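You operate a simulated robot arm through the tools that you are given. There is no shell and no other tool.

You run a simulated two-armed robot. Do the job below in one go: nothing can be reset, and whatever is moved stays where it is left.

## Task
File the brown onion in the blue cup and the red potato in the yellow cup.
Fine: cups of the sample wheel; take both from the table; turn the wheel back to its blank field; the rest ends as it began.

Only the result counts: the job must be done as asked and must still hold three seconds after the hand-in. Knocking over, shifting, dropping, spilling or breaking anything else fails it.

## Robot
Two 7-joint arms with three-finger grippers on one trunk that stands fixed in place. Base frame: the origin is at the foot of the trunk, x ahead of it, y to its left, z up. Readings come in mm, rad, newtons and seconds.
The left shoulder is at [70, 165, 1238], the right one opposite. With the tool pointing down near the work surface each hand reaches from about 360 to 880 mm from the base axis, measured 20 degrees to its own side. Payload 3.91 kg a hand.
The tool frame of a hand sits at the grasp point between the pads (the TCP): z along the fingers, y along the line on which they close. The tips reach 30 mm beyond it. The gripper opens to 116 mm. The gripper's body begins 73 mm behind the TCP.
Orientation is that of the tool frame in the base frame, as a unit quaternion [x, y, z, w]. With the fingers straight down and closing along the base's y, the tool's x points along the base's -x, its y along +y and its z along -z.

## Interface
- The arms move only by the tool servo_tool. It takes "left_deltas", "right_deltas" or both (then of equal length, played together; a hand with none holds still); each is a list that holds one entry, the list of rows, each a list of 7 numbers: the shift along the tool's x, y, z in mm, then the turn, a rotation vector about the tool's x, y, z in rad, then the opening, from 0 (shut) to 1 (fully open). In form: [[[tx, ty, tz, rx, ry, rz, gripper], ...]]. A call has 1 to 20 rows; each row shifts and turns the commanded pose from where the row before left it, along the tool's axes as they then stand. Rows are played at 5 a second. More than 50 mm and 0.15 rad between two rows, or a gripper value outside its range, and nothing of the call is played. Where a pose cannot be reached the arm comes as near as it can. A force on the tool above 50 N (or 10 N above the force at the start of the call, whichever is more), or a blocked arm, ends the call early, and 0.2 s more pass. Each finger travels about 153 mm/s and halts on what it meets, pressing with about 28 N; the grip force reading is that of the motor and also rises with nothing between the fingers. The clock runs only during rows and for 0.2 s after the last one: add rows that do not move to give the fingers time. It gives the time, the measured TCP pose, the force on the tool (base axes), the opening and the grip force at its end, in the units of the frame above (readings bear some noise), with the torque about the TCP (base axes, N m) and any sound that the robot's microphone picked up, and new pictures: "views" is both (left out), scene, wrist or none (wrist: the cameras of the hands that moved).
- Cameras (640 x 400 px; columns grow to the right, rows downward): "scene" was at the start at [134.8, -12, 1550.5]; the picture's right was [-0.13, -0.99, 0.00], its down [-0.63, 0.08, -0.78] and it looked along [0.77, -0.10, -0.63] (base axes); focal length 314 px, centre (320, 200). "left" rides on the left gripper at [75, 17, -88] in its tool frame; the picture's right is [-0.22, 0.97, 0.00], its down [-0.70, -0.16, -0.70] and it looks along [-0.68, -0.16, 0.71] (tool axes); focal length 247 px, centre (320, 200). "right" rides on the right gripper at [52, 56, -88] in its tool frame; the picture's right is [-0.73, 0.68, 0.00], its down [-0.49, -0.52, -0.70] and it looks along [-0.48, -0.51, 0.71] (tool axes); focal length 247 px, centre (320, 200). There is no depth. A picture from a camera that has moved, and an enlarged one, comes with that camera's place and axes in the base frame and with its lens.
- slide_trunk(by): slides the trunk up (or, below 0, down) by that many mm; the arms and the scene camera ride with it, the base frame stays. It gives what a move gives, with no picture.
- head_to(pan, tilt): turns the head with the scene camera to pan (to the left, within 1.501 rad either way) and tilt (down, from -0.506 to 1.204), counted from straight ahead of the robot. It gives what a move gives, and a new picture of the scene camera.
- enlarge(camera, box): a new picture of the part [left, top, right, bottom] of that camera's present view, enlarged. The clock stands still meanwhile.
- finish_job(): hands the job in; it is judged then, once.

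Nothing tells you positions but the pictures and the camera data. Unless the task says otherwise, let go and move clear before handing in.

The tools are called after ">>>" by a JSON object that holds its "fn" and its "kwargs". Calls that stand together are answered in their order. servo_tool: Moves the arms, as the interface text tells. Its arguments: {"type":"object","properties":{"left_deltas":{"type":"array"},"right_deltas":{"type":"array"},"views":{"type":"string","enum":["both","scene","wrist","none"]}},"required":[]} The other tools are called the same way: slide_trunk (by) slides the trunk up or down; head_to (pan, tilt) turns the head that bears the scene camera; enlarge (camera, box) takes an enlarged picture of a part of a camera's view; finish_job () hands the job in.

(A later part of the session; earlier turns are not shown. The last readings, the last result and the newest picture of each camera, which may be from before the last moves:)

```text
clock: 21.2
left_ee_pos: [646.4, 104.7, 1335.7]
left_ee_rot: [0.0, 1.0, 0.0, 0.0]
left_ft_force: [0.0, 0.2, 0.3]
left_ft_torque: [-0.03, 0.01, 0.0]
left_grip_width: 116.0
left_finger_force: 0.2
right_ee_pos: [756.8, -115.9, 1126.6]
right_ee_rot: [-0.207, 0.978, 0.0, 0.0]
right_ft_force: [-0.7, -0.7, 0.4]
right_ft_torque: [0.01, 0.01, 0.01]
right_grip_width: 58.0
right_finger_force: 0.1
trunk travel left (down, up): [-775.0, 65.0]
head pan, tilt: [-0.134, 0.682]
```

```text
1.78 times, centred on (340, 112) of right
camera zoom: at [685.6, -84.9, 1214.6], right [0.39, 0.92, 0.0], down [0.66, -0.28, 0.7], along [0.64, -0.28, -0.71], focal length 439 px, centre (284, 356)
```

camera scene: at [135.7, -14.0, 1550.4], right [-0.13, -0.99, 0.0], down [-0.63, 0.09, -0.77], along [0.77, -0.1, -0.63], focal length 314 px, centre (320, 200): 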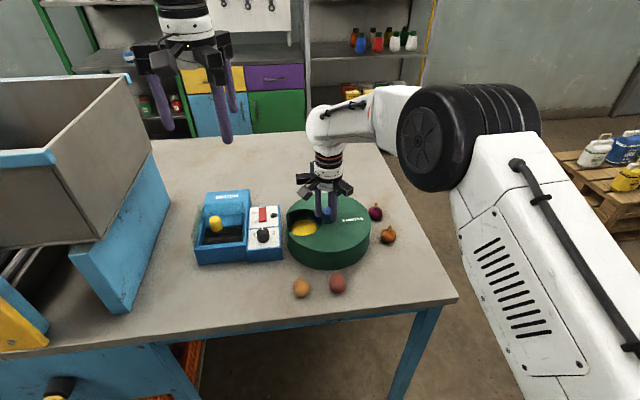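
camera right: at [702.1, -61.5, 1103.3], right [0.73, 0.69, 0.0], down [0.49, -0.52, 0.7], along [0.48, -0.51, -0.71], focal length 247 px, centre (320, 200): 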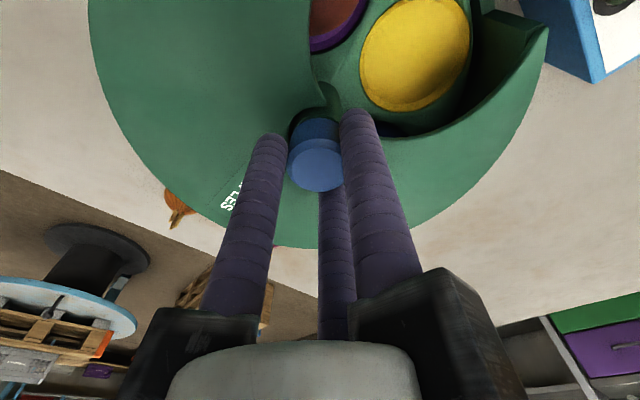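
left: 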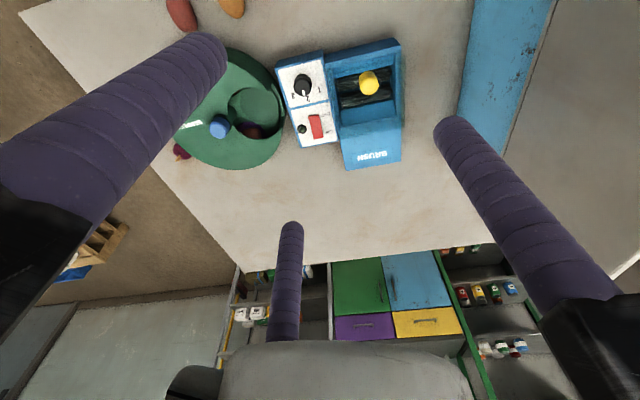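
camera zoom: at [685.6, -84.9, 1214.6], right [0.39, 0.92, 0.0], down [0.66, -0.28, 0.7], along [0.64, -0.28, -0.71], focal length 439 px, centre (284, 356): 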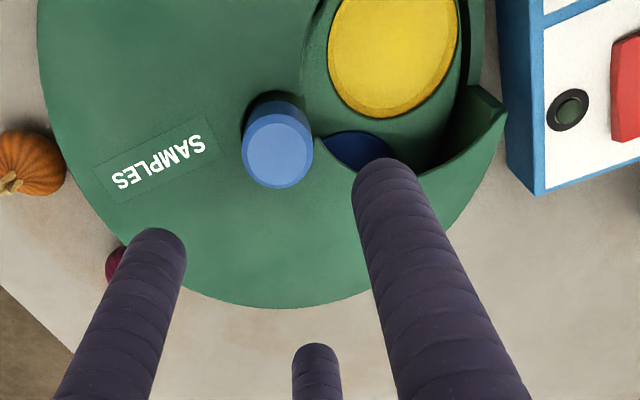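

The yellow cup now sits exactly where the blank sat at the start (blue sliver visible as purple was). Next I'll move the right hand above the red potato near (583, -113) for a close look.

>>> {"fn": "servo_tool", "kwargs": {"right_deltas": [[[0, 0, 0, 0, 0, 0.138, 0.6], [0, 0, 0, 0, 0, 0.138, 0.6], [0, 0, 0, 0, 0, 0.137, 0.6], [34.6, 0, 4, 0, 0, 0, 0.6], [34.6, 0, 4, 0, 0, 0, 0.6], [34.6, 0, 4, 0, 0, 0, 0.6], [34.6, 0, 4, 0, 0, 0, 0.6], [34.6, 2, 4, 0, 0, 0, 0.6], [0, 0, 0, 0, 0, 0, 0.6]]], "views": "both"}}

>>> {"fn": "enlarge", "kwargs": {"camera": "right", "box": [160, 0, 480, 200]}}

>>> {"fn": "enlarge", "kwargs": {"camera": "scene", "box": [270, 220, 400, 310]}}

```text
clock: 23.2
left_ee_pos: [646.8, 104.3, 1337.1]
left_ee_rot: [0.0, 1.0, 0.0, 0.0]
left_ft_force: [0.7, 0.1, -0.3]
left_ft_torque: [-0.04, -0.02, -0.02]
left_grip_width: 115.8
left_finger_force: 0.0
right_ee_pos: [583.1, -113.1, 1105.7]
right_ee_rot: [-0.002, 1.0, 0.0, 0.0]
right_ft_force: [0.3, 0.8, -0.2]
right_ft_torque: [0.02, 0.04, 0.0]
right_grip_width: 69.4
right_finger_force: 0.1
trunk travel left (down, up): [-775.0, 65.0]
head pan, tilt: [-0.134, 0.682]
camera scene: at [136.1, -12.0, 1550.4], right [-0.13, -0.99, 0.0], down [-0.63, 0.08, -0.77], along [0.77, -0.1, -0.63], focal length 314 px, centre (320, 200)
camera right: at [529.4, -57.7, 1194.6], right [0.73, 0.68, 0.0], down [0.49, -0.52, 0.7], along [0.48, -0.51, -0.71], focal length 247 px, centre (320, 200)
```

scene: 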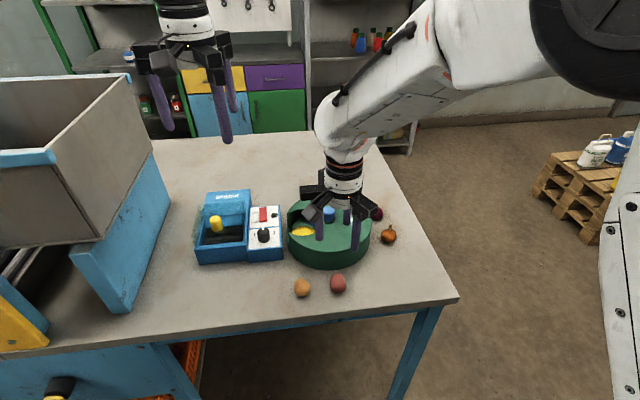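
right: 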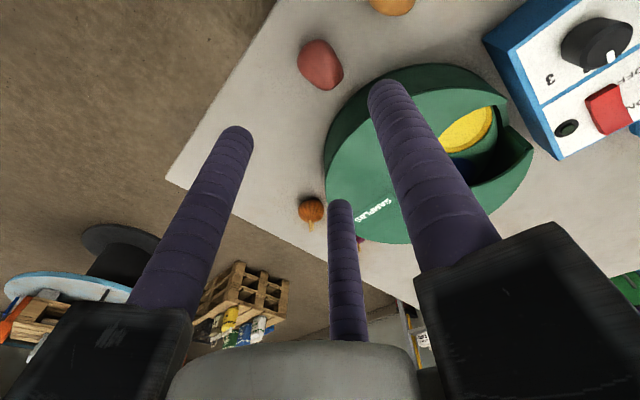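

```text
2.00 times, centred on (320, 100) of right
camera zoom: at [529.4, -57.7, 1194.6], right [0.73, 0.68, 0.0], down [0.49, -0.52, 0.7], along [0.48, -0.51, -0.71], focal length 494 px, centre (320, 400)
```

zoom: 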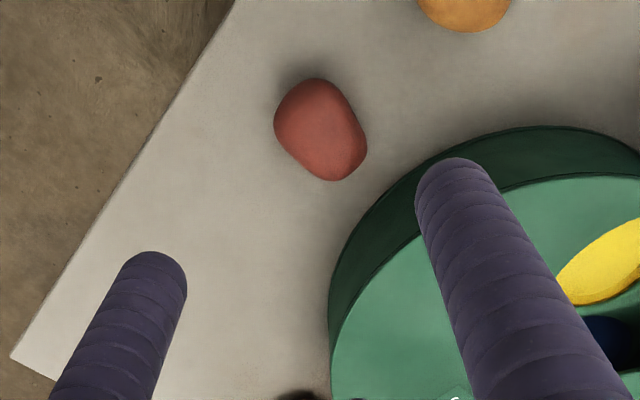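

```text
4.44 times, centred on (335, 265) of scene
camera zoom: at [136.1, -12.0, 1550.4], right [-0.13, -0.99, 0.0], down [-0.63, 0.08, -0.77], along [0.77, -0.1, -0.63], focal length 1397 px, centre (253, -89)
```

zoom: 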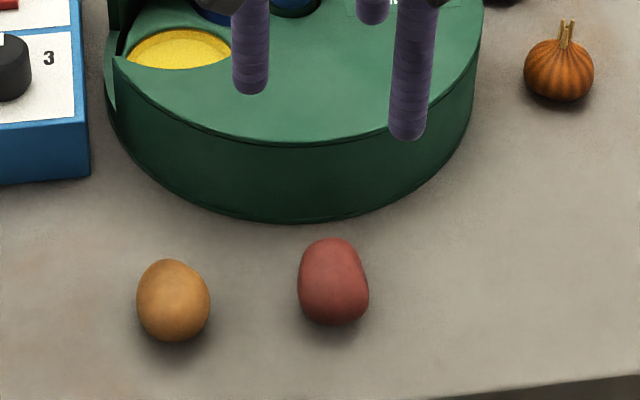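

The red potato is centred at about (582, -113.5, 924) with its long axis roughly along x, and the hand is right over it. I'll descend with a moderate opening, clear of the tan potato and the drum.

>>> {"fn": "servo_tool", "kwargs": {"right_deltas": [[[0.5, 0, 40, 0, 0, 0, 0.54], [0, 0, 40, 0, 0, 0, 0.54], [0, 0, 40, 0, 0, 0, 0.54], [0, 0, 20, 0, 0, 0, 0.54], [0, 0, 0, 0, 0, 0, 0.54]]], "views": "both"}}

>>> {"fn": "enlarge", "kwargs": {"camera": "right", "box": [160, 0, 480, 200]}}

>>> {"fn": "enlarge", "kwargs": {"camera": "scene", "box": [270, 220, 400, 310]}}

```text
clock: 24.4
left_ee_pos: [644.6, 104.9, 1336.5]
left_ee_rot: [0.0, 1.0, 0.0, 0.0]
left_ft_force: [-0.2, -0.5, 0.6]
left_ft_torque: [0.04, 0.02, 0.03]
left_grip_width: 115.8
left_finger_force: 0.0
right_ee_pos: [581.1, -114.4, 964.2]
right_ee_rot: [-0.002, 1.0, 0.0, 0.001]
right_ft_force: [1.5, -0.2, -0.3]
right_ft_torque: [0.02, -0.01, 0.02]
right_grip_width: 62.7
right_finger_force: 0.2
trunk travel left (down, up): [-775.0, 65.0]
head pan, tilt: [-0.134, 0.682]
camera scene: at [134.4, -12.0, 1550.5], right [-0.13, -0.99, 0.0], down [-0.63, 0.08, -0.78], along [0.77, -0.1, -0.63], focal length 314 px, centre (320, 200)
camera right: at [528.2, -58.9, 1052.9], right [0.73, 0.68, 0.0], down [0.49, -0.52, 0.7], along [0.48, -0.51, -0.71], focal length 247 px, centre (320, 200)
```

scene: 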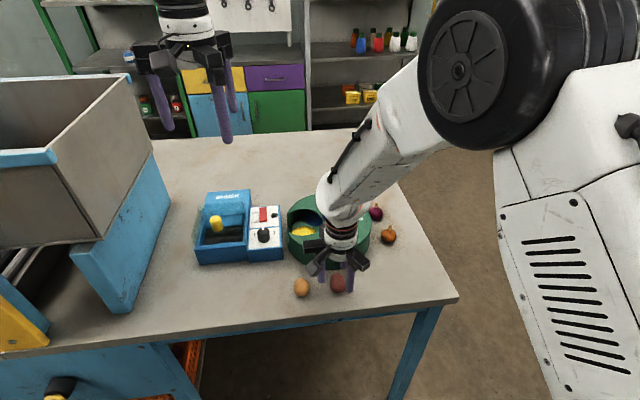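
right: 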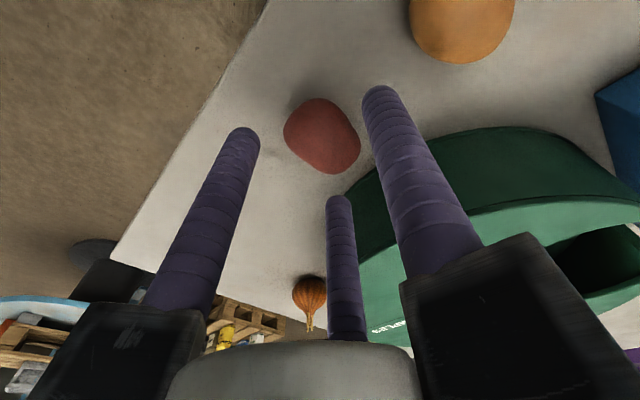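

```text
2.00 times, centred on (320, 100) of right
camera zoom: at [528.2, -58.9, 1052.9], right [0.73, 0.68, 0.0], down [0.49, -0.52, 0.7], along [0.48, -0.51, -0.71], focal length 494 px, centre (320, 400)
```

zoom: 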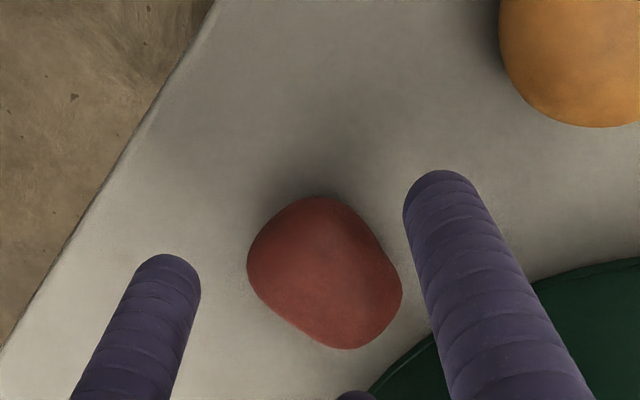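

```text
4.44 times, centred on (335, 265) of scene
camera zoom: at [134.4, -12.0, 1550.5], right [-0.13, -0.99, 0.0], down [-0.63, 0.08, -0.78], along [0.77, -0.1, -0.63], focal length 1397 px, centre (253, -89)
```

zoom: 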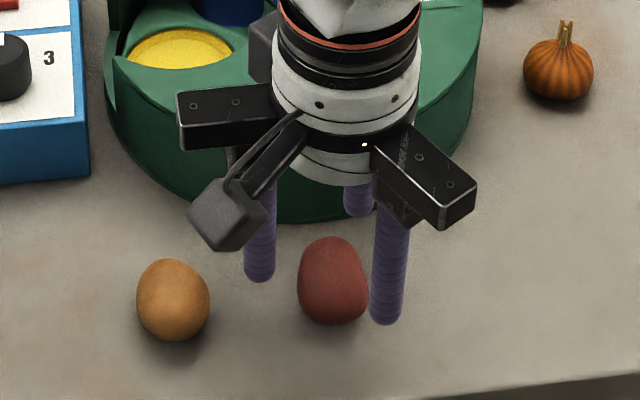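

The potato is centred between the fingers. Lowering the last 20 mm and closing.

>>> {"fn": "servo_tool", "kwargs": {"right_deltas": [[[0, 1, 10, 0, 0, 0, 0.54], [0, 0, 10, 0, 0, 0, 0.54], [0, 0, 0, 0, 0, 0, 0.4], [0, 0, 0, 0, 0, 0, 0.3], [0, 0, 0, 0, 0, 0, 0.2], [0, 0, 0, 0, 0, 0, 0.15], [0, 0, 0, 0, 0, 0, 0.15]]], "views": "wrist"}}

>>> {"fn": "enlarge", "kwargs": {"camera": "right", "box": [160, 0, 480, 200]}}

>>> {"fn": "enlarge", "kwargs": {"camera": "scene", "box": [270, 220, 400, 310]}}

```text
clock: 26.0
left_ee_pos: [645.4, 104.4, 1337.5]
left_ee_rot: [0.0, 1.0, 0.0, 0.0]
left_ft_force: [0.8, -0.5, 0.7]
left_ft_torque: [-0.01, 0.03, -0.01]
left_grip_width: 116.3
left_finger_force: 0.0
right_ee_pos: [580.4, -112.9, 943.9]
right_ee_rot: [-0.002, 1.0, 0.001, 0.001]
right_ft_force: [0.0, 0.7, -1.3]
right_ft_torque: [-0.01, 0.0, -0.03]
right_grip_width: 42.5
right_finger_force: 27.9
trunk travel left (down, up): [-775.0, 65.0]
head pan, tilt: [-0.134, 0.682]
camera right: at [528.1, -57.4, 1032.8], right [0.73, 0.68, 0.0], down [0.49, -0.52, 0.7], along [0.48, -0.51, -0.71], focal length 247 px, centre (320, 200)
```

right: 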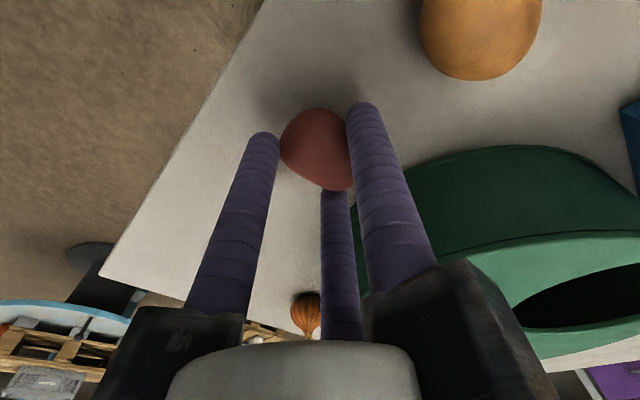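

```text
2.00 times, centred on (320, 100) of right
camera zoom: at [528.1, -57.4, 1032.8], right [0.73, 0.68, 0.0], down [0.49, -0.52, 0.7], along [0.48, -0.51, -0.71], focal length 494 px, centre (320, 400)
```

zoom: 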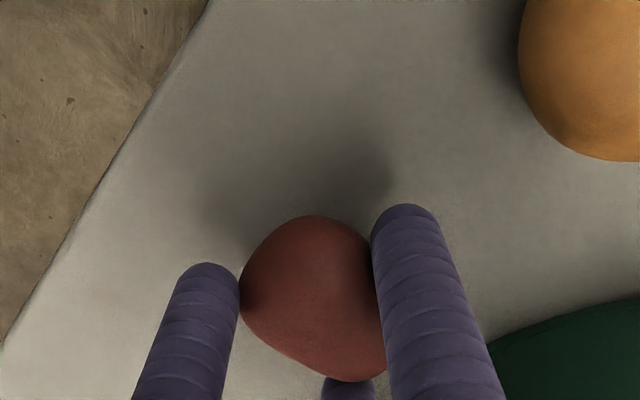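

```text
4.44 times, centred on (335, 265) of scene
camera zoom: at [134.8, -11.9, 1550.5], right [-0.13, -0.99, 0.0], down [-0.63, 0.08, -0.78], along [0.77, -0.1, -0.63], focal length 1397 px, centre (253, -89)
```

zoom: 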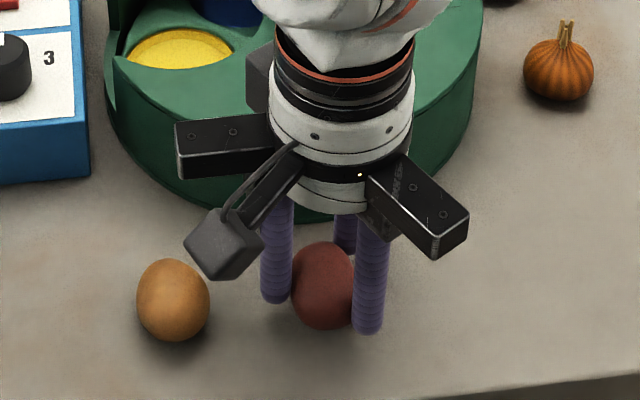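

The potato is held at 42.5 mm. Lifting straight up and checking the hold.

>>> {"fn": "servo_tool", "kwargs": {"right_deltas": [[[0, 0, -20, 0, 0, 0, 0.15], [0, 0, -30, 0, 0, 0, 0.15], [0, 0, -40, 0, 0, 0, 0.15], [0, 0, -40, 0, 0, 0, 0.15], [0, 0, -20, 0, 0, 0, 0.15], [0, 0, 0, 0, 0, 0, 0.15]]], "views": "both"}}

>>> {"fn": "enlarge", "kwargs": {"camera": "right", "box": [160, 0, 480, 200]}}

```text
clock: 27.4
left_ee_pos: [645.7, 105.2, 1337.5]
left_ee_rot: [-0.001, 1.0, 0.0, 0.0]
left_ft_force: [0.9, 0.2, -0.5]
left_ft_torque: [0.03, 0.0, -0.03]
left_grip_width: 115.8
left_finger_force: 0.1
right_ee_pos: [580.5, -113.4, 1094.3]
right_ee_rot: [-0.003, 1.0, 0.0, 0.001]
right_ft_force: [-0.2, -0.5, -0.4]
right_ft_torque: [0.03, -0.03, 0.0]
right_grip_width: 17.3
right_finger_force: 0.0
trunk travel left (down, up): [-775.0, 65.0]
head pan, tilt: [-0.134, 0.682]
camera scene: at [135.2, -11.9, 1550.5], right [-0.13, -0.99, 0.0], down [-0.63, 0.08, -0.78], along [0.77, -0.1, -0.63], focal length 314 px, centre (320, 200)
camera right: at [528.7, -57.3, 1183.1], right [0.73, 0.68, 0.0], down [0.49, -0.52, 0.7], along [0.48, -0.51, -0.71], focal length 247 px, centre (320, 200)
```

scene: 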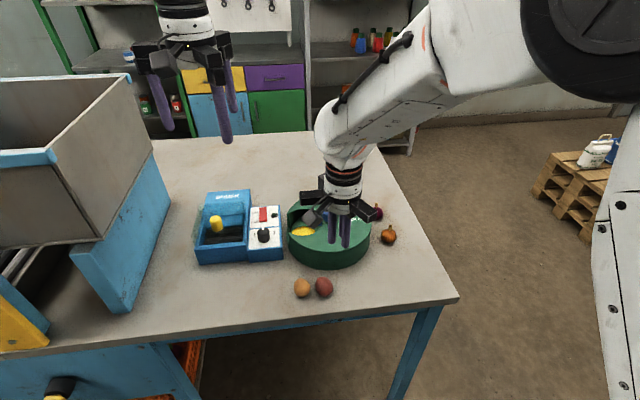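
right: 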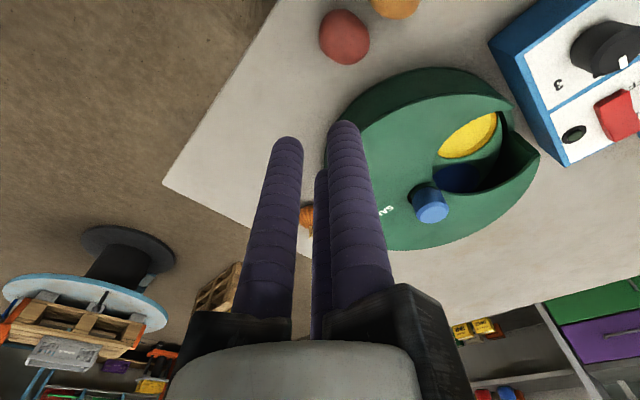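

```text
2.00 times, centred on (320, 100) of right
camera zoom: at [528.7, -57.3, 1183.1], right [0.73, 0.68, 0.0], down [0.49, -0.52, 0.7], along [0.48, -0.51, -0.71], focal length 494 px, centre (320, 400)
```

zoom: 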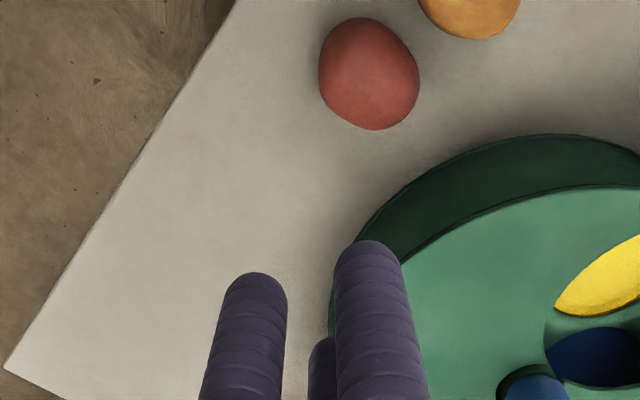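

The potato slipped out and rolled a little toward the tan one. I'll look closely at where both are now.

>>> {"fn": "enlarge", "kwargs": {"camera": "scene", "box": [270, 220, 400, 310]}}

>>> {"fn": "enlarge", "kwargs": {"camera": "right", "box": [280, 0, 460, 110]}}

>>> {"fn": "enlarge", "kwargs": {"camera": "left", "box": [130, 0, 310, 110]}}

```text
4.44 times, centred on (335, 265) of scene
camera zoom: at [135.2, -11.9, 1550.5], right [-0.13, -0.99, 0.0], down [-0.63, 0.08, -0.78], along [0.77, -0.1, -0.63], focal length 1397 px, centre (253, -89)
```

zoom: 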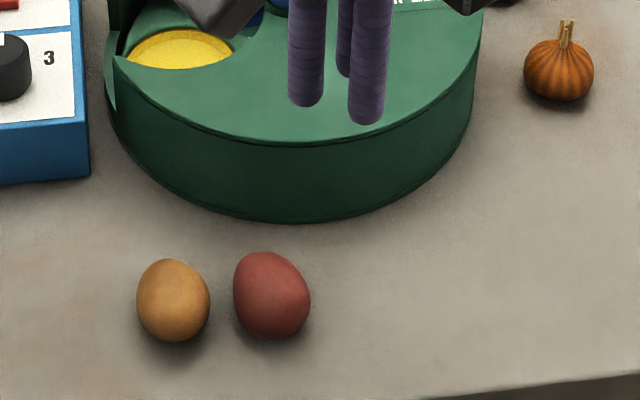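

```text
3.56 times, centred on (370, 55) of right
camera zoom: at [528.7, -57.3, 1183.1], right [0.73, 0.68, 0.0], down [0.49, -0.52, 0.7], along [0.48, -0.51, -0.71], focal length 878 px, centre (142, 716)
```

zoom: 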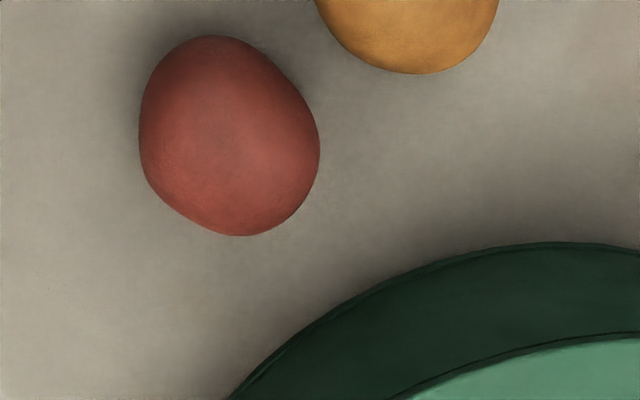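

```text
3.56 times, centred on (220, 55) of left
camera zoom: at [571.0, 121.1, 1424.5], right [0.22, 0.97, 0.0], down [0.7, -0.16, 0.7], along [0.68, -0.16, -0.71], focal length 878 px, centre (676, 716)
```

zoom: 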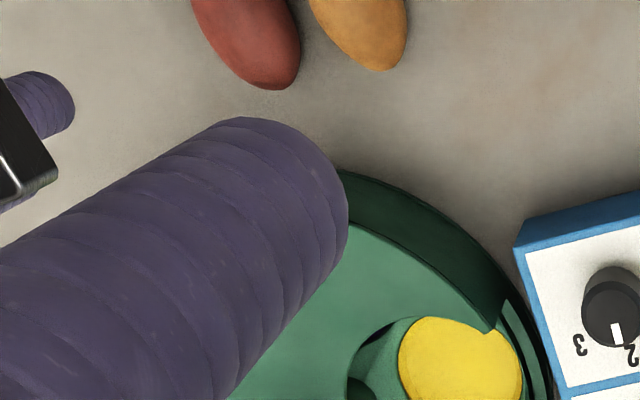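

The tan potato didn't move; the red one is now near (579, -79). The tips were likely too high, so I'll probe the table height with closed fingertips on an empty spot to grip lower safely.

>>> {"fn": "servo_tool", "kwargs": {"right_deltas": [[[0, -35, 0, 0, 0, 0, 0.0], [0, -35, 0, 0, 0, 0, 0.0], [0, 0, 45, 0, 0, 0, 0.0], [0, 0, 45, 0, 0, 0, 0.0], [0, 0, 40, 0, 0, 0, 0.0], [0, 0, 18, 0, 0, 0, 0.0], [0, 0, 4, 0, 0, 0, 0.0], [0, 0, 0, 0, 0, 0, 0.0]]], "views": "none"}}

>>> {"fn": "enlarge", "kwargs": {"camera": "scene", "box": [270, 220, 400, 310]}}

```text
clock: 29.2
left_ee_pos: [645.5, 104.5, 1336.7]
left_ee_rot: [0.001, 1.0, 0.001, 0.0]
left_ft_force: [0.5, -0.4, 0.4]
left_ft_torque: [0.01, 0.01, 0.04]
left_grip_width: 116.3
left_finger_force: 0.0
right_ee_pos: [581.0, -181.8, 943.0]
right_ee_rot: [-0.002, 1.0, 0.0, 0.001]
right_ft_force: [0.3, 1.0, 0.4]
right_ft_torque: [-0.02, 0.03, 0.02]
right_grip_width: 9.1
right_finger_force: 28.2
trunk travel left (down, up): [-775.0, 65.0]
head pan, tilt: [-0.134, 0.682]
```

```text
4.44 times, centred on (335, 265) of scene
camera zoom: at [134.7, -12.0, 1550.5], right [-0.13, -0.99, 0.0], down [-0.63, 0.08, -0.78], along [0.77, -0.1, -0.63], focal length 1397 px, centre (253, -89)
```

zoom: 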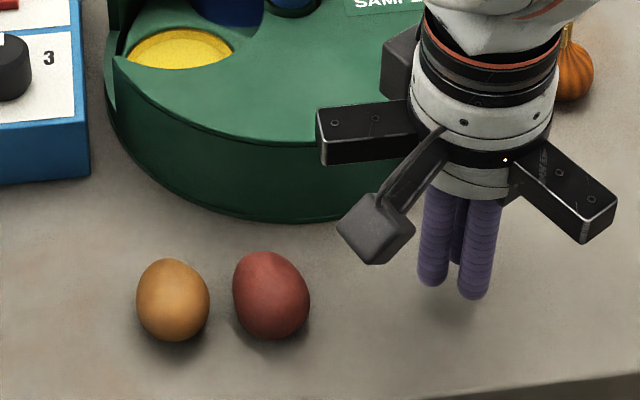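

Closed fingers meet at 9 mm, confirming a real three-finger hand. Probing down slowly.

>>> {"fn": "servo_tool", "kwargs": {"right_deltas": [[[0, 0, 2, 0, 0, 0, 0.0], [0, 0, 2, 0, 0, 0, 0.0], [0, 0, 0, 0, 0, 0, 0.0]]], "views": "none"}}

```text
clock: 30.0
left_ee_pos: [645.6, 104.7, 1338.0]
left_ee_rot: [-0.001, 1.0, 0.0, 0.0]
left_ft_force: [0.2, -0.5, 0.4]
left_ft_torque: [-0.01, -0.02, -0.01]
left_grip_width: 116.0
left_finger_force: 0.0
right_ee_pos: [581.1, -182.5, 941.0]
right_ee_rot: [-0.003, 1.0, 0.0, 0.0]
right_ft_force: [-0.4, 0.1, -0.6]
right_ft_torque: [0.03, 0.02, 0.01]
right_grip_width: 9.5
right_finger_force: 28.0
trunk travel left (down, up): [-775.0, 65.0]
head pan, tilt: [-0.134, 0.682]
```

>>> {"fn": "servo_tool", "kwargs": {"right_deltas": [[[0, 0, 2, 0, 0, 0, 0.0], [0, 0, 1, 0, 0, 0, 0.0], [0, 0, 0, 0, 0, 0, 0.0]]], "views": "none"}}

>>> {"fn": "servo_tool", "kwargs": {"right_deltas": [[[0, 0, 1, 0, 0, 0, 0.0], [0, 0, 1, 0, 0, 0, 0.0], [0, 0, 0, 0, 0, 0, 0.0]]], "views": "none"}}

```text
clock: 30.8
left_ee_pos: [645.3, 104.9, 1337.7]
left_ee_rot: [0.001, 1.0, 0.0, 0.0]
left_ft_force: [0.5, 0.8, -0.8]
left_ft_torque: [0.01, -0.02, 0.01]
left_grip_width: 116.0
left_finger_force: 0.2
right_ee_pos: [582.6, -182.5, 936.5]
right_ee_rot: [-0.003, 1.0, -0.001, 0.0]
right_ft_force: [-0.2, 0.3, 0.1]
right_ft_torque: [0.03, 0.01, 0.01]
right_grip_width: 8.9
right_finger_force: 27.7
trunk travel left (down, up): [-775.0, 65.0]
head pan, tilt: [-0.134, 0.682]
```

```text
clock: 31.6
left_ee_pos: [646.7, 105.7, 1337.6]
left_ee_rot: [0.001, 1.0, -0.001, 0.001]
left_ft_force: [0.1, -0.4, 0.2]
left_ft_torque: [-0.02, -0.01, 0.0]
left_grip_width: 115.9
left_finger_force: 0.0
right_ee_pos: [582.1, -184.2, 935.2]
right_ee_rot: [-0.002, 1.0, 0.0, -0.001]
right_ft_force: [0.0, -0.3, -0.1]
right_ft_torque: [0.02, -0.03, 0.02]
right_grip_width: 9.0
right_finger_force: 28.4
trunk travel left (down, up): [-775.0, 65.0]
head pan, tilt: [-0.134, 0.682]
```

>>> {"fn": "servo_tool", "kwargs": {"right_deltas": [[[0, 0, 1, 0, 0, 0, 0.0], [0, 0, 1, 0, 0, 0, 0.0], [0, 0, 0, 0, 0, 0, 0.0]]], "views": "none"}}

>>> {"fn": "servo_tool", "kwargs": {"right_deltas": [[[0, 0, 1, 0, 0, 0, 0.0], [0, 0, 1, 0, 0, 0, 0.0], [0, 0, 0, 0, 0, 0, 0.0]]], "views": "none"}}

```text
clock: 32.4
left_ee_pos: [646.7, 105.5, 1336.4]
left_ee_rot: [0.0, 1.0, 0.0, 0.0]
left_ft_force: [0.8, -0.7, -0.7]
left_ft_torque: [-0.01, 0.0, -0.01]
left_grip_width: 115.8
left_finger_force: 0.0
right_ee_pos: [582.7, -183.6, 933.1]
right_ee_rot: [-0.002, 1.0, 0.0, 0.001]
right_ft_force: [1.0, 0.2, -0.5]
right_ft_torque: [0.01, -0.03, 0.01]
right_grip_width: 9.0
right_finger_force: 28.5
trunk travel left (down, up): [-775.0, 65.0]
head pan, tilt: [-0.134, 0.682]
```

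```text
clock: 33.2
left_ee_pos: [646.8, 105.7, 1336.4]
left_ee_rot: [0.0, 1.0, 0.0, 0.0]
left_ft_force: [0.4, 0.5, 0.3]
left_ft_torque: [0.01, 0.02, -0.02]
left_grip_width: 115.9
left_finger_force: 0.1
right_ee_pos: [581.1, -183.6, 930.4]
right_ee_rot: [-0.003, 1.0, 0.0, 0.0]
right_ft_force: [-0.3, -0.6, -1.0]
right_ft_torque: [-0.01, 0.04, 0.01]
right_grip_width: 9.4
right_finger_force: 27.9
trunk travel left (down, up): [-775.0, 65.0]
head pan, tilt: [-0.134, 0.682]
```

Tips are at about 901 with no contact yet — the table is lower than I thought. Continuing.

>>> {"fn": "servo_tool", "kwargs": {"right_deltas": [[[0, 0, 1, 0, 0, 0, 0.0], [0, 0, 1, 0, 0, 0, 0.0], [0, 0, 0, 0, 0, 0, 0.0]]], "views": "none"}}

>>> {"fn": "servo_tool", "kwargs": {"right_deltas": [[[0, 0, 1, 0, 0, 0, 0.0], [0, 0, 1, 0, 0, 0, 0.0], [0, 0, 0, 0, 0, 0, 0.0]]], "views": "none"}}

>>> {"fn": "enlarge", "kwargs": {"camera": "scene", "box": [340, 240, 400, 300]}}

```text
clock: 34.0
left_ee_pos: [643.7, 105.1, 1337.3]
left_ee_rot: [-0.001, 1.0, 0.0, 0.0]
left_ft_force: [0.1, 0.4, 0.3]
left_ft_torque: [0.0, 0.03, 0.01]
left_grip_width: 116.0
left_finger_force: 0.0
right_ee_pos: [581.6, -182.8, 931.1]
right_ee_rot: [-0.002, 1.0, 0.0, 0.003]
right_ft_force: [0.1, -1.3, 13.1]
right_ft_torque: [-0.03, 0.08, 0.07]
right_grip_width: 9.1
right_finger_force: 45.1
trunk travel left (down, up): [-775.0, 65.0]
head pan, tilt: [-0.134, 0.682]
```

```text
clock: 34.8
left_ee_pos: [642.5, 105.6, 1339.0]
left_ee_rot: [0.0, 1.0, 0.001, 0.002]
left_ft_force: [0.5, -0.7, -0.2]
left_ft_torque: [0.01, -0.02, -0.03]
left_grip_width: 115.9
left_finger_force: 0.0
right_ee_pos: [581.6, -182.0, 929.9]
right_ee_rot: [-0.001, 1.0, 0.0, 0.004]
right_ft_force: [6.3, -6.5, 42.0]
right_ft_torque: [-0.17, 0.08, 0.14]
right_grip_width: 9.1
right_finger_force: 45.7
trunk travel left (down, up): [-775.0, 65.0]
head pan, tilt: [-0.134, 0.682]
```

```text
6.67 times, centred on (370, 270) of scene
camera zoom: at [130.6, -11.4, 1551.3], right [-0.13, -0.99, 0.0], down [-0.62, 0.08, -0.78], along [0.77, -0.1, -0.63], focal length 2096 px, centre (-13, -267)
```

zoom: 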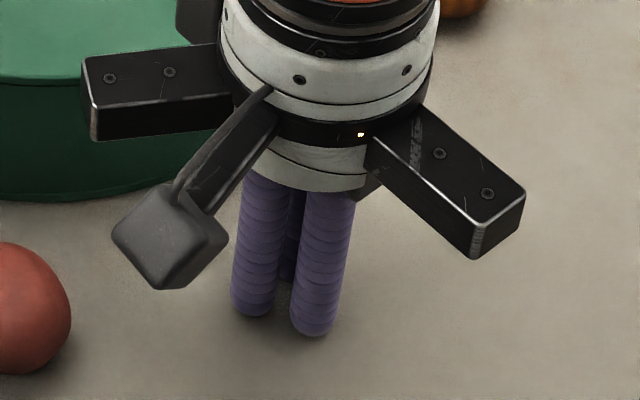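

The table is at z ≈ 900, so my earlier grip was too high. The potato now sits at about (580, -80) with the tan one only ~13 mm from it, so I'll turn the hand 60° so that no finger goes between them, and come over it.

>>> {"fn": "servo_tool", "kwargs": {"right_deltas": [[[0, 0, -30, 0, 0, 0, 0.0], [0, 0, -40, 0, 0, 0, 0.58], [1, 34, -10, 0, 0, 0, 0.58], [1, 34, -10, 0, 0, 0, 0.58], [0, 34, -10, 0, 0, 0, 0.58], [0, 0, 0, 0, 0, -0.15, 0.58], [0, 0, 0, 0, 0, -0.15, 0.58], [0, 0, 0, 0, 0, -0.15, 0.58], [0, 0, 0, 0, 0, -0.15, 0.58], [0, 0, 0, 0, 0, -0.15, 0.58], [0, 0, 0, 0, 0, -0.15, 0.58], [0, 0, 0, 0, 0, -0.147, 0.58], [0, 0, 0, 0, 0, 0, 0.58]]], "views": "both"}}

>>> {"fn": "enlarge", "kwargs": {"camera": "right", "box": [160, 0, 480, 200]}}

>>> {"fn": "enlarge", "kwargs": {"camera": "scene", "box": [270, 220, 400, 310]}}

```text
clock: 37.6
left_ee_pos: [646.1, 106.3, 1337.9]
left_ee_rot: [0.0, 1.0, 0.001, -0.001]
left_ft_force: [0.8, 0.5, 0.0]
left_ft_torque: [-0.01, -0.03, 0.0]
left_grip_width: 115.8
left_finger_force: 0.1
right_ee_pos: [578.6, -81.7, 1026.0]
right_ee_rot: [-0.502, 0.865, -0.001, 0.0]
right_ft_force: [0.4, -0.3, 1.5]
right_ft_torque: [-0.02, 0.03, 0.01]
right_grip_width: 67.4
right_finger_force: 0.0
trunk travel left (down, up): [-775.0, 65.0]
head pan, tilt: [-0.134, 0.682]
camera scene: at [134.6, -11.7, 1550.5], right [-0.13, -0.99, 0.0], down [-0.63, 0.08, -0.78], along [0.77, -0.1, -0.63], focal length 314 px, centre (320, 200)
camera right: at [503.5, -98.5, 1115.1], right [-0.23, 0.97, 0.0], down [0.69, 0.16, 0.7], along [0.68, 0.16, -0.71], focal length 247 px, centre (320, 200)
```

scene: 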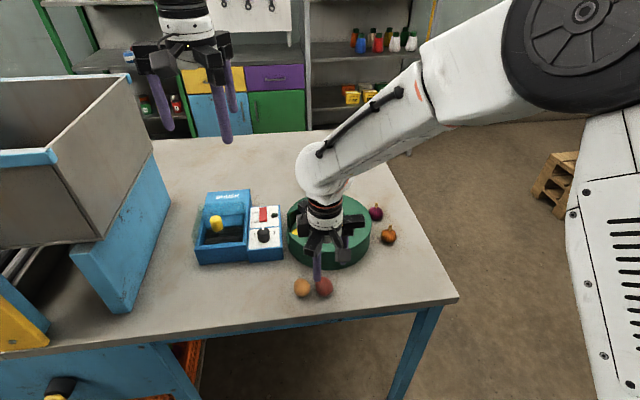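
right: 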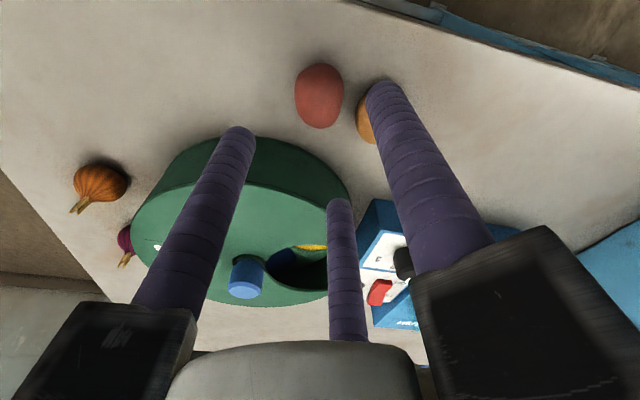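

```text
2.00 times, centred on (320, 100) of right
camera zoom: at [503.5, -98.5, 1115.1], right [-0.23, 0.97, 0.0], down [0.69, 0.16, 0.7], along [0.68, 0.16, -0.71], focal length 494 px, centre (320, 400)
```

zoom: 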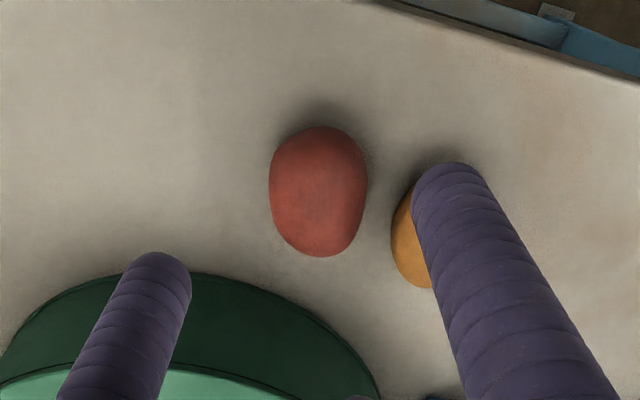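

```text
4.44 times, centred on (335, 265) of scene
camera zoom: at [134.6, -11.7, 1550.5], right [-0.13, -0.99, 0.0], down [-0.63, 0.08, -0.78], along [0.77, -0.1, -0.63], focal length 1397 px, centre (253, -89)
```

zoom: 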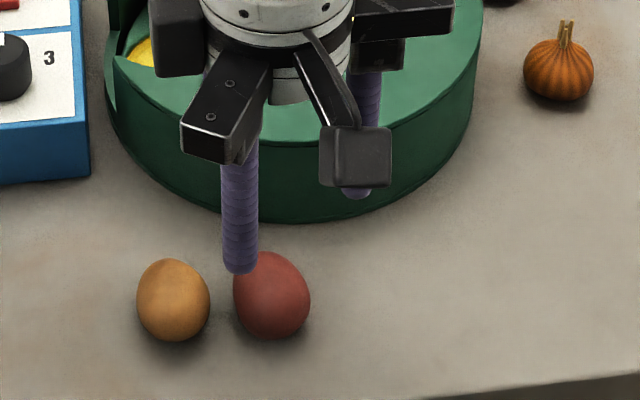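

The hand is over the potato and no finger is between the two potatoes. Descending so that the tips end just above the table, then closing.

>>> {"fn": "servo_tool", "kwargs": {"right_deltas": [[[-1.6, 0, 40, 0, 0, 0, 0.58], [0, 0, 30, 0, 0, 0, 0.58], [0, 0, 15, 0, 0, 0, 0.58], [0, 0, 6, 0, 0, 0, 0.58], [0, 0, 0, 0, 0, 0, 0.58]]], "views": "wrist"}}

>>> {"fn": "enlarge", "kwargs": {"camera": "right", "box": [200, 50, 440, 200]}}

>>> {"fn": "enlarge", "kwargs": {"camera": "scene", "box": [270, 220, 400, 310]}}

```text
clock: 38.8
left_ee_pos: [645.5, 105.0, 1337.6]
left_ee_rot: [0.0, 1.0, 0.0, 0.0]
left_ft_force: [0.6, -0.5, -0.4]
left_ft_torque: [0.01, 0.0, 0.04]
left_grip_width: 116.0
left_finger_force: 0.1
right_ee_pos: [579.7, -79.5, 934.7]
right_ee_rot: [-0.502, 0.865, -0.001, 0.001]
right_ft_force: [-0.5, 0.0, 0.5]
right_ft_torque: [0.01, 0.02, -0.01]
right_grip_width: 67.4
right_finger_force: 0.1
trunk travel left (down, up): [-775.0, 65.0]
head pan, tilt: [-0.134, 0.682]
camera right: at [505.3, -96.8, 1024.2], right [-0.23, 0.97, 0.0], down [0.69, 0.16, 0.7], along [0.68, 0.16, -0.71], focal length 247 px, centre (320, 200)
```

right: 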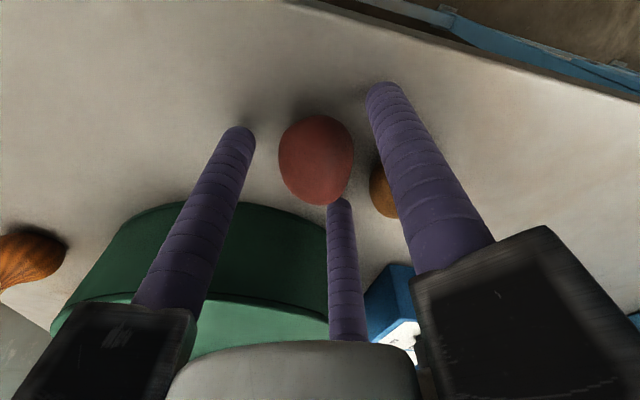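

```text
2.67 times, centred on (320, 125) of right
camera zoom: at [505.3, -96.8, 1024.2], right [-0.23, 0.97, 0.0], down [0.69, 0.16, 0.7], along [0.68, 0.16, -0.71], focal length 659 px, centre (320, 400)
```

zoom: 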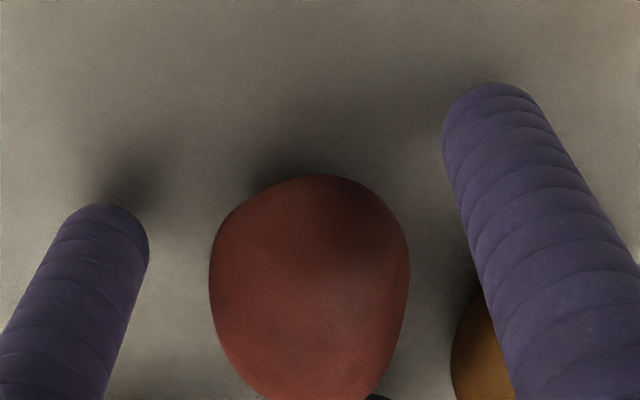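

```text
4.44 times, centred on (335, 265) of scene
camera zoom: at [134.7, -11.9, 1550.5], right [-0.13, -0.99, 0.0], down [-0.63, 0.08, -0.78], along [0.77, -0.1, -0.63], focal length 1397 px, centre (253, -89)
```

zoom: 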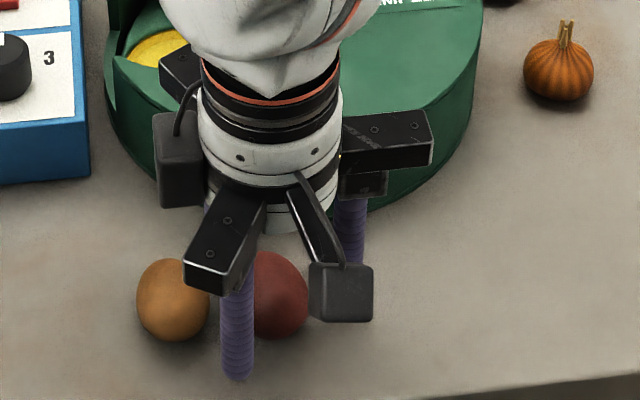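

Clear of the tan potato. Now closing gently.

>>> {"fn": "servo_tool", "kwargs": {"right_deltas": [[[0, 0, 0, 0, 0, 0, 0.5], [0, 0, 0, 0, 0, 0, 0.44], [0, 0, 0, 0, 0, 0, 0.38], [0, 0, 0, 0, 0, 0, 0.3], [0, 0, 0, 0, 0, 0, 0.2], [0, 0, 0, 0, 0, 0, 0.1], [0, 0, 0, 0, 0, 0, 0.1]]], "views": "wrist"}}

>>> {"fn": "enlarge", "kwargs": {"camera": "right", "box": [200, 50, 440, 200]}}

>>> {"fn": "enlarge", "kwargs": {"camera": "scene", "box": [270, 220, 400, 310]}}

```text
clock: 40.4
left_ee_pos: [645.1, 104.7, 1337.9]
left_ee_rot: [0.0, 1.0, 0.0, 0.0]
left_ft_force: [0.2, -0.2, 0.2]
left_ft_torque: [0.01, -0.02, 0.02]
left_grip_width: 116.3
left_finger_force: 0.1
right_ee_pos: [580.0, -80.0, 933.9]
right_ee_rot: [-0.501, 0.865, 0.0, 0.001]
right_ft_force: [0.2, -0.1, 0.4]
right_ft_torque: [0.03, 0.01, -0.02]
right_grip_width: 42.3
right_finger_force: 27.8
trunk travel left (down, up): [-775.0, 65.0]
head pan, tilt: [-0.134, 0.682]
camera right: at [505.3, -96.8, 1024.4], right [-0.23, 0.97, 0.0], down [0.69, 0.16, 0.7], along [0.68, 0.16, -0.71], focal length 247 px, centre (320, 200)
```

right: 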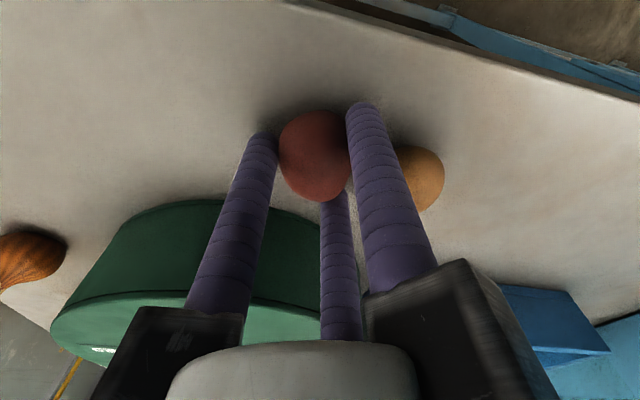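

```text
2.67 times, centred on (320, 125) of right
camera zoom: at [505.3, -96.8, 1024.4], right [-0.23, 0.97, 0.0], down [0.69, 0.16, 0.7], along [0.68, 0.16, -0.71], focal length 659 px, centre (320, 400)
```

zoom: 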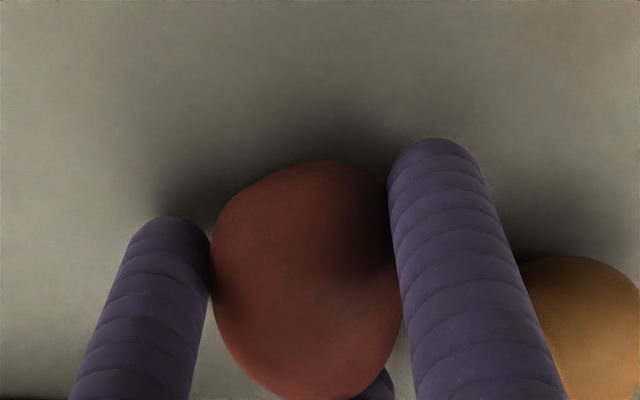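

```text
4.44 times, centred on (335, 265) of scene
camera zoom: at [134.7, -11.9, 1550.5], right [-0.13, -0.99, 0.0], down [-0.63, 0.08, -0.78], along [0.77, -0.1, -0.63], focal length 1397 px, centre (253, -89)
```

zoom: 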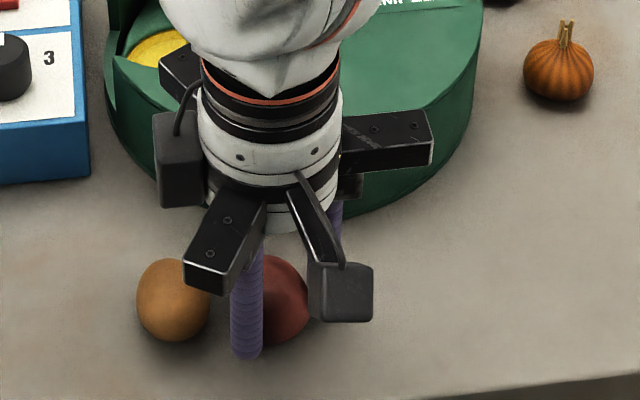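

Gripped at 42.3 mm. Lifting a little first to test the hold.

>>> {"fn": "servo_tool", "kwargs": {"right_deltas": [[[0, 0, -4, 0, 0, 0, 0.1], [0, 0, -4, 0, 0, 0, 0.1], [0, 0, -4, 0, 0, 0, 0.1], [0, 0, 0, 0, 0, 0, 0.1]]], "views": "wrist"}}

>>> {"fn": "enlarge", "kwargs": {"camera": "scene", "box": [270, 220, 400, 310]}}

```text
clock: 41.4
left_ee_pos: [646.0, 105.4, 1337.6]
left_ee_rot: [0.001, 1.0, 0.0, 0.0]
left_ft_force: [0.1, -0.1, -0.5]
left_ft_torque: [0.0, -0.01, 0.02]
left_grip_width: 115.9
left_finger_force: 0.0
right_ee_pos: [579.3, -78.9, 947.5]
right_ee_rot: [-0.502, 0.865, 0.0, 0.0]
right_ft_force: [0.8, -0.2, -1.4]
right_ft_torque: [-0.03, 0.03, -0.03]
right_grip_width: 42.1
right_finger_force: 28.7
trunk travel left (down, up): [-775.0, 65.0]
head pan, tilt: [-0.134, 0.682]
camera right: at [504.9, -96.9, 1036.1], right [-0.23, 0.97, 0.0], down [0.7, 0.16, 0.7], along [0.68, 0.16, -0.71], focal length 247 px, centre (320, 200)
```

right: 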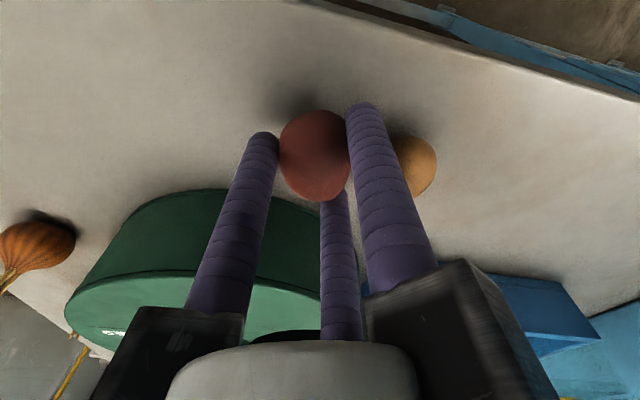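

```text
4.44 times, centred on (335, 265) of scene
camera zoom: at [134.8, -11.9, 1550.5], right [-0.13, -0.99, 0.0], down [-0.63, 0.08, -0.78], along [0.77, -0.1, -0.63], focal length 1397 px, centre (253, -89)
```

zoom: 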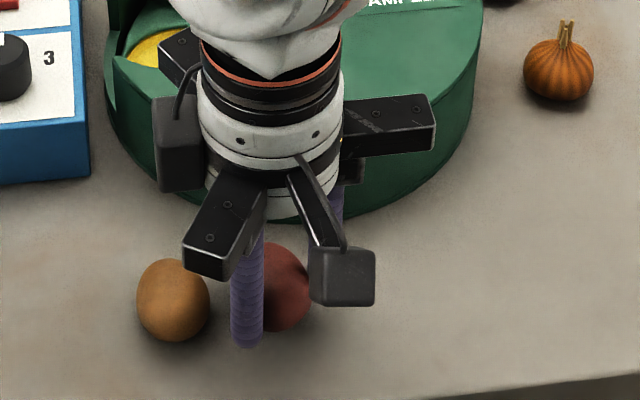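

The hold is good. I'll lift higher, turn the hand back to yaw 0, and carry the potato over the yellow cup at about (749, -46).

>>> {"fn": "servo_tool", "kwargs": {"right_deltas": [[[0, 0, -10, 0, 0, 0, 0.1], [0, 0, -15, 0, 0, 0, 0.1], [0, 0, -20, 0, 0, 0, 0.1], [0, 0, -25, 0, 0, 0, 0.1], [0, 0, -25, 0, 0, 0, 0.1], [0, 0, -25, 0, 0, 0, 0.1], [0, 0, -20, 0, 0, 0, 0.1], [0, 0, 0, 0, 0, 0.15, 0.1], [0, 0, 0, 0, 0, 0.15, 0.1], [0, 0, 0, 0, 0, 0.15, 0.1], [0, 0, 0, 0, 0, 0.15, 0.1], [0, 0, 0, 0, 0, 0.15, 0.1], [0, 0, 0, 0, 0, 0.15, 0.1], [0, 0, 0, 0, 0, 0.147, 0.1], [0, 0, 0, 0, 0, 0, 0.1]]], "views": "both"}}

```text
clock: 44.6
left_ee_pos: [645.9, 105.6, 1337.5]
left_ee_rot: [0.0, 1.0, -0.001, 0.0]
left_ft_force: [0.2, 0.3, 0.4]
left_ft_torque: [0.0, -0.02, 0.0]
left_grip_width: 116.0
left_finger_force: 0.0
right_ee_pos: [580.2, -80.2, 1088.8]
right_ee_rot: [-0.001, 1.0, 0.0, 0.001]
right_ft_force: [-0.2, 0.6, -1.3]
right_ft_torque: [-0.01, -0.02, 0.04]
right_grip_width: 42.2
right_finger_force: 28.5
trunk travel left (down, up): [-775.0, 65.0]
head pan, tilt: [-0.134, 0.682]
camera scene: at [134.8, -12.1, 1550.5], right [-0.13, -0.99, 0.0], down [-0.63, 0.08, -0.78], along [0.77, -0.1, -0.63], focal length 314 px, centre (320, 200)
camera right: at [527.0, -24.3, 1176.6], right [0.73, 0.68, 0.0], down [0.49, -0.52, 0.7], along [0.48, -0.51, -0.71], focal length 247 px, centre (320, 200)
```

scene: 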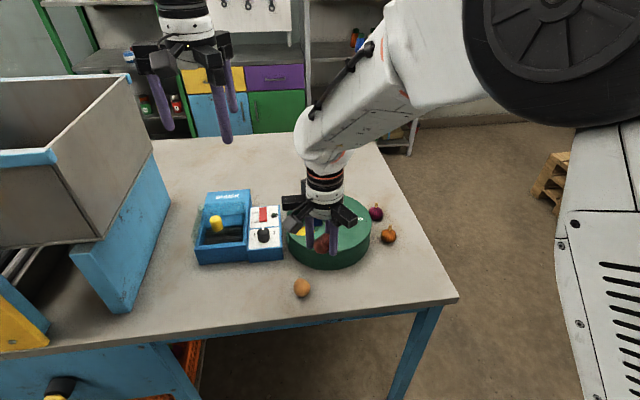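
right: 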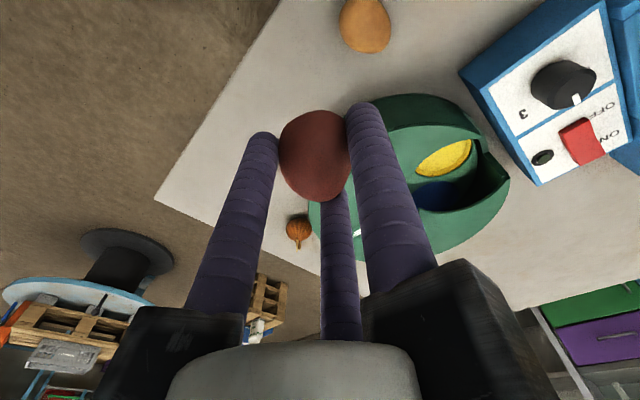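

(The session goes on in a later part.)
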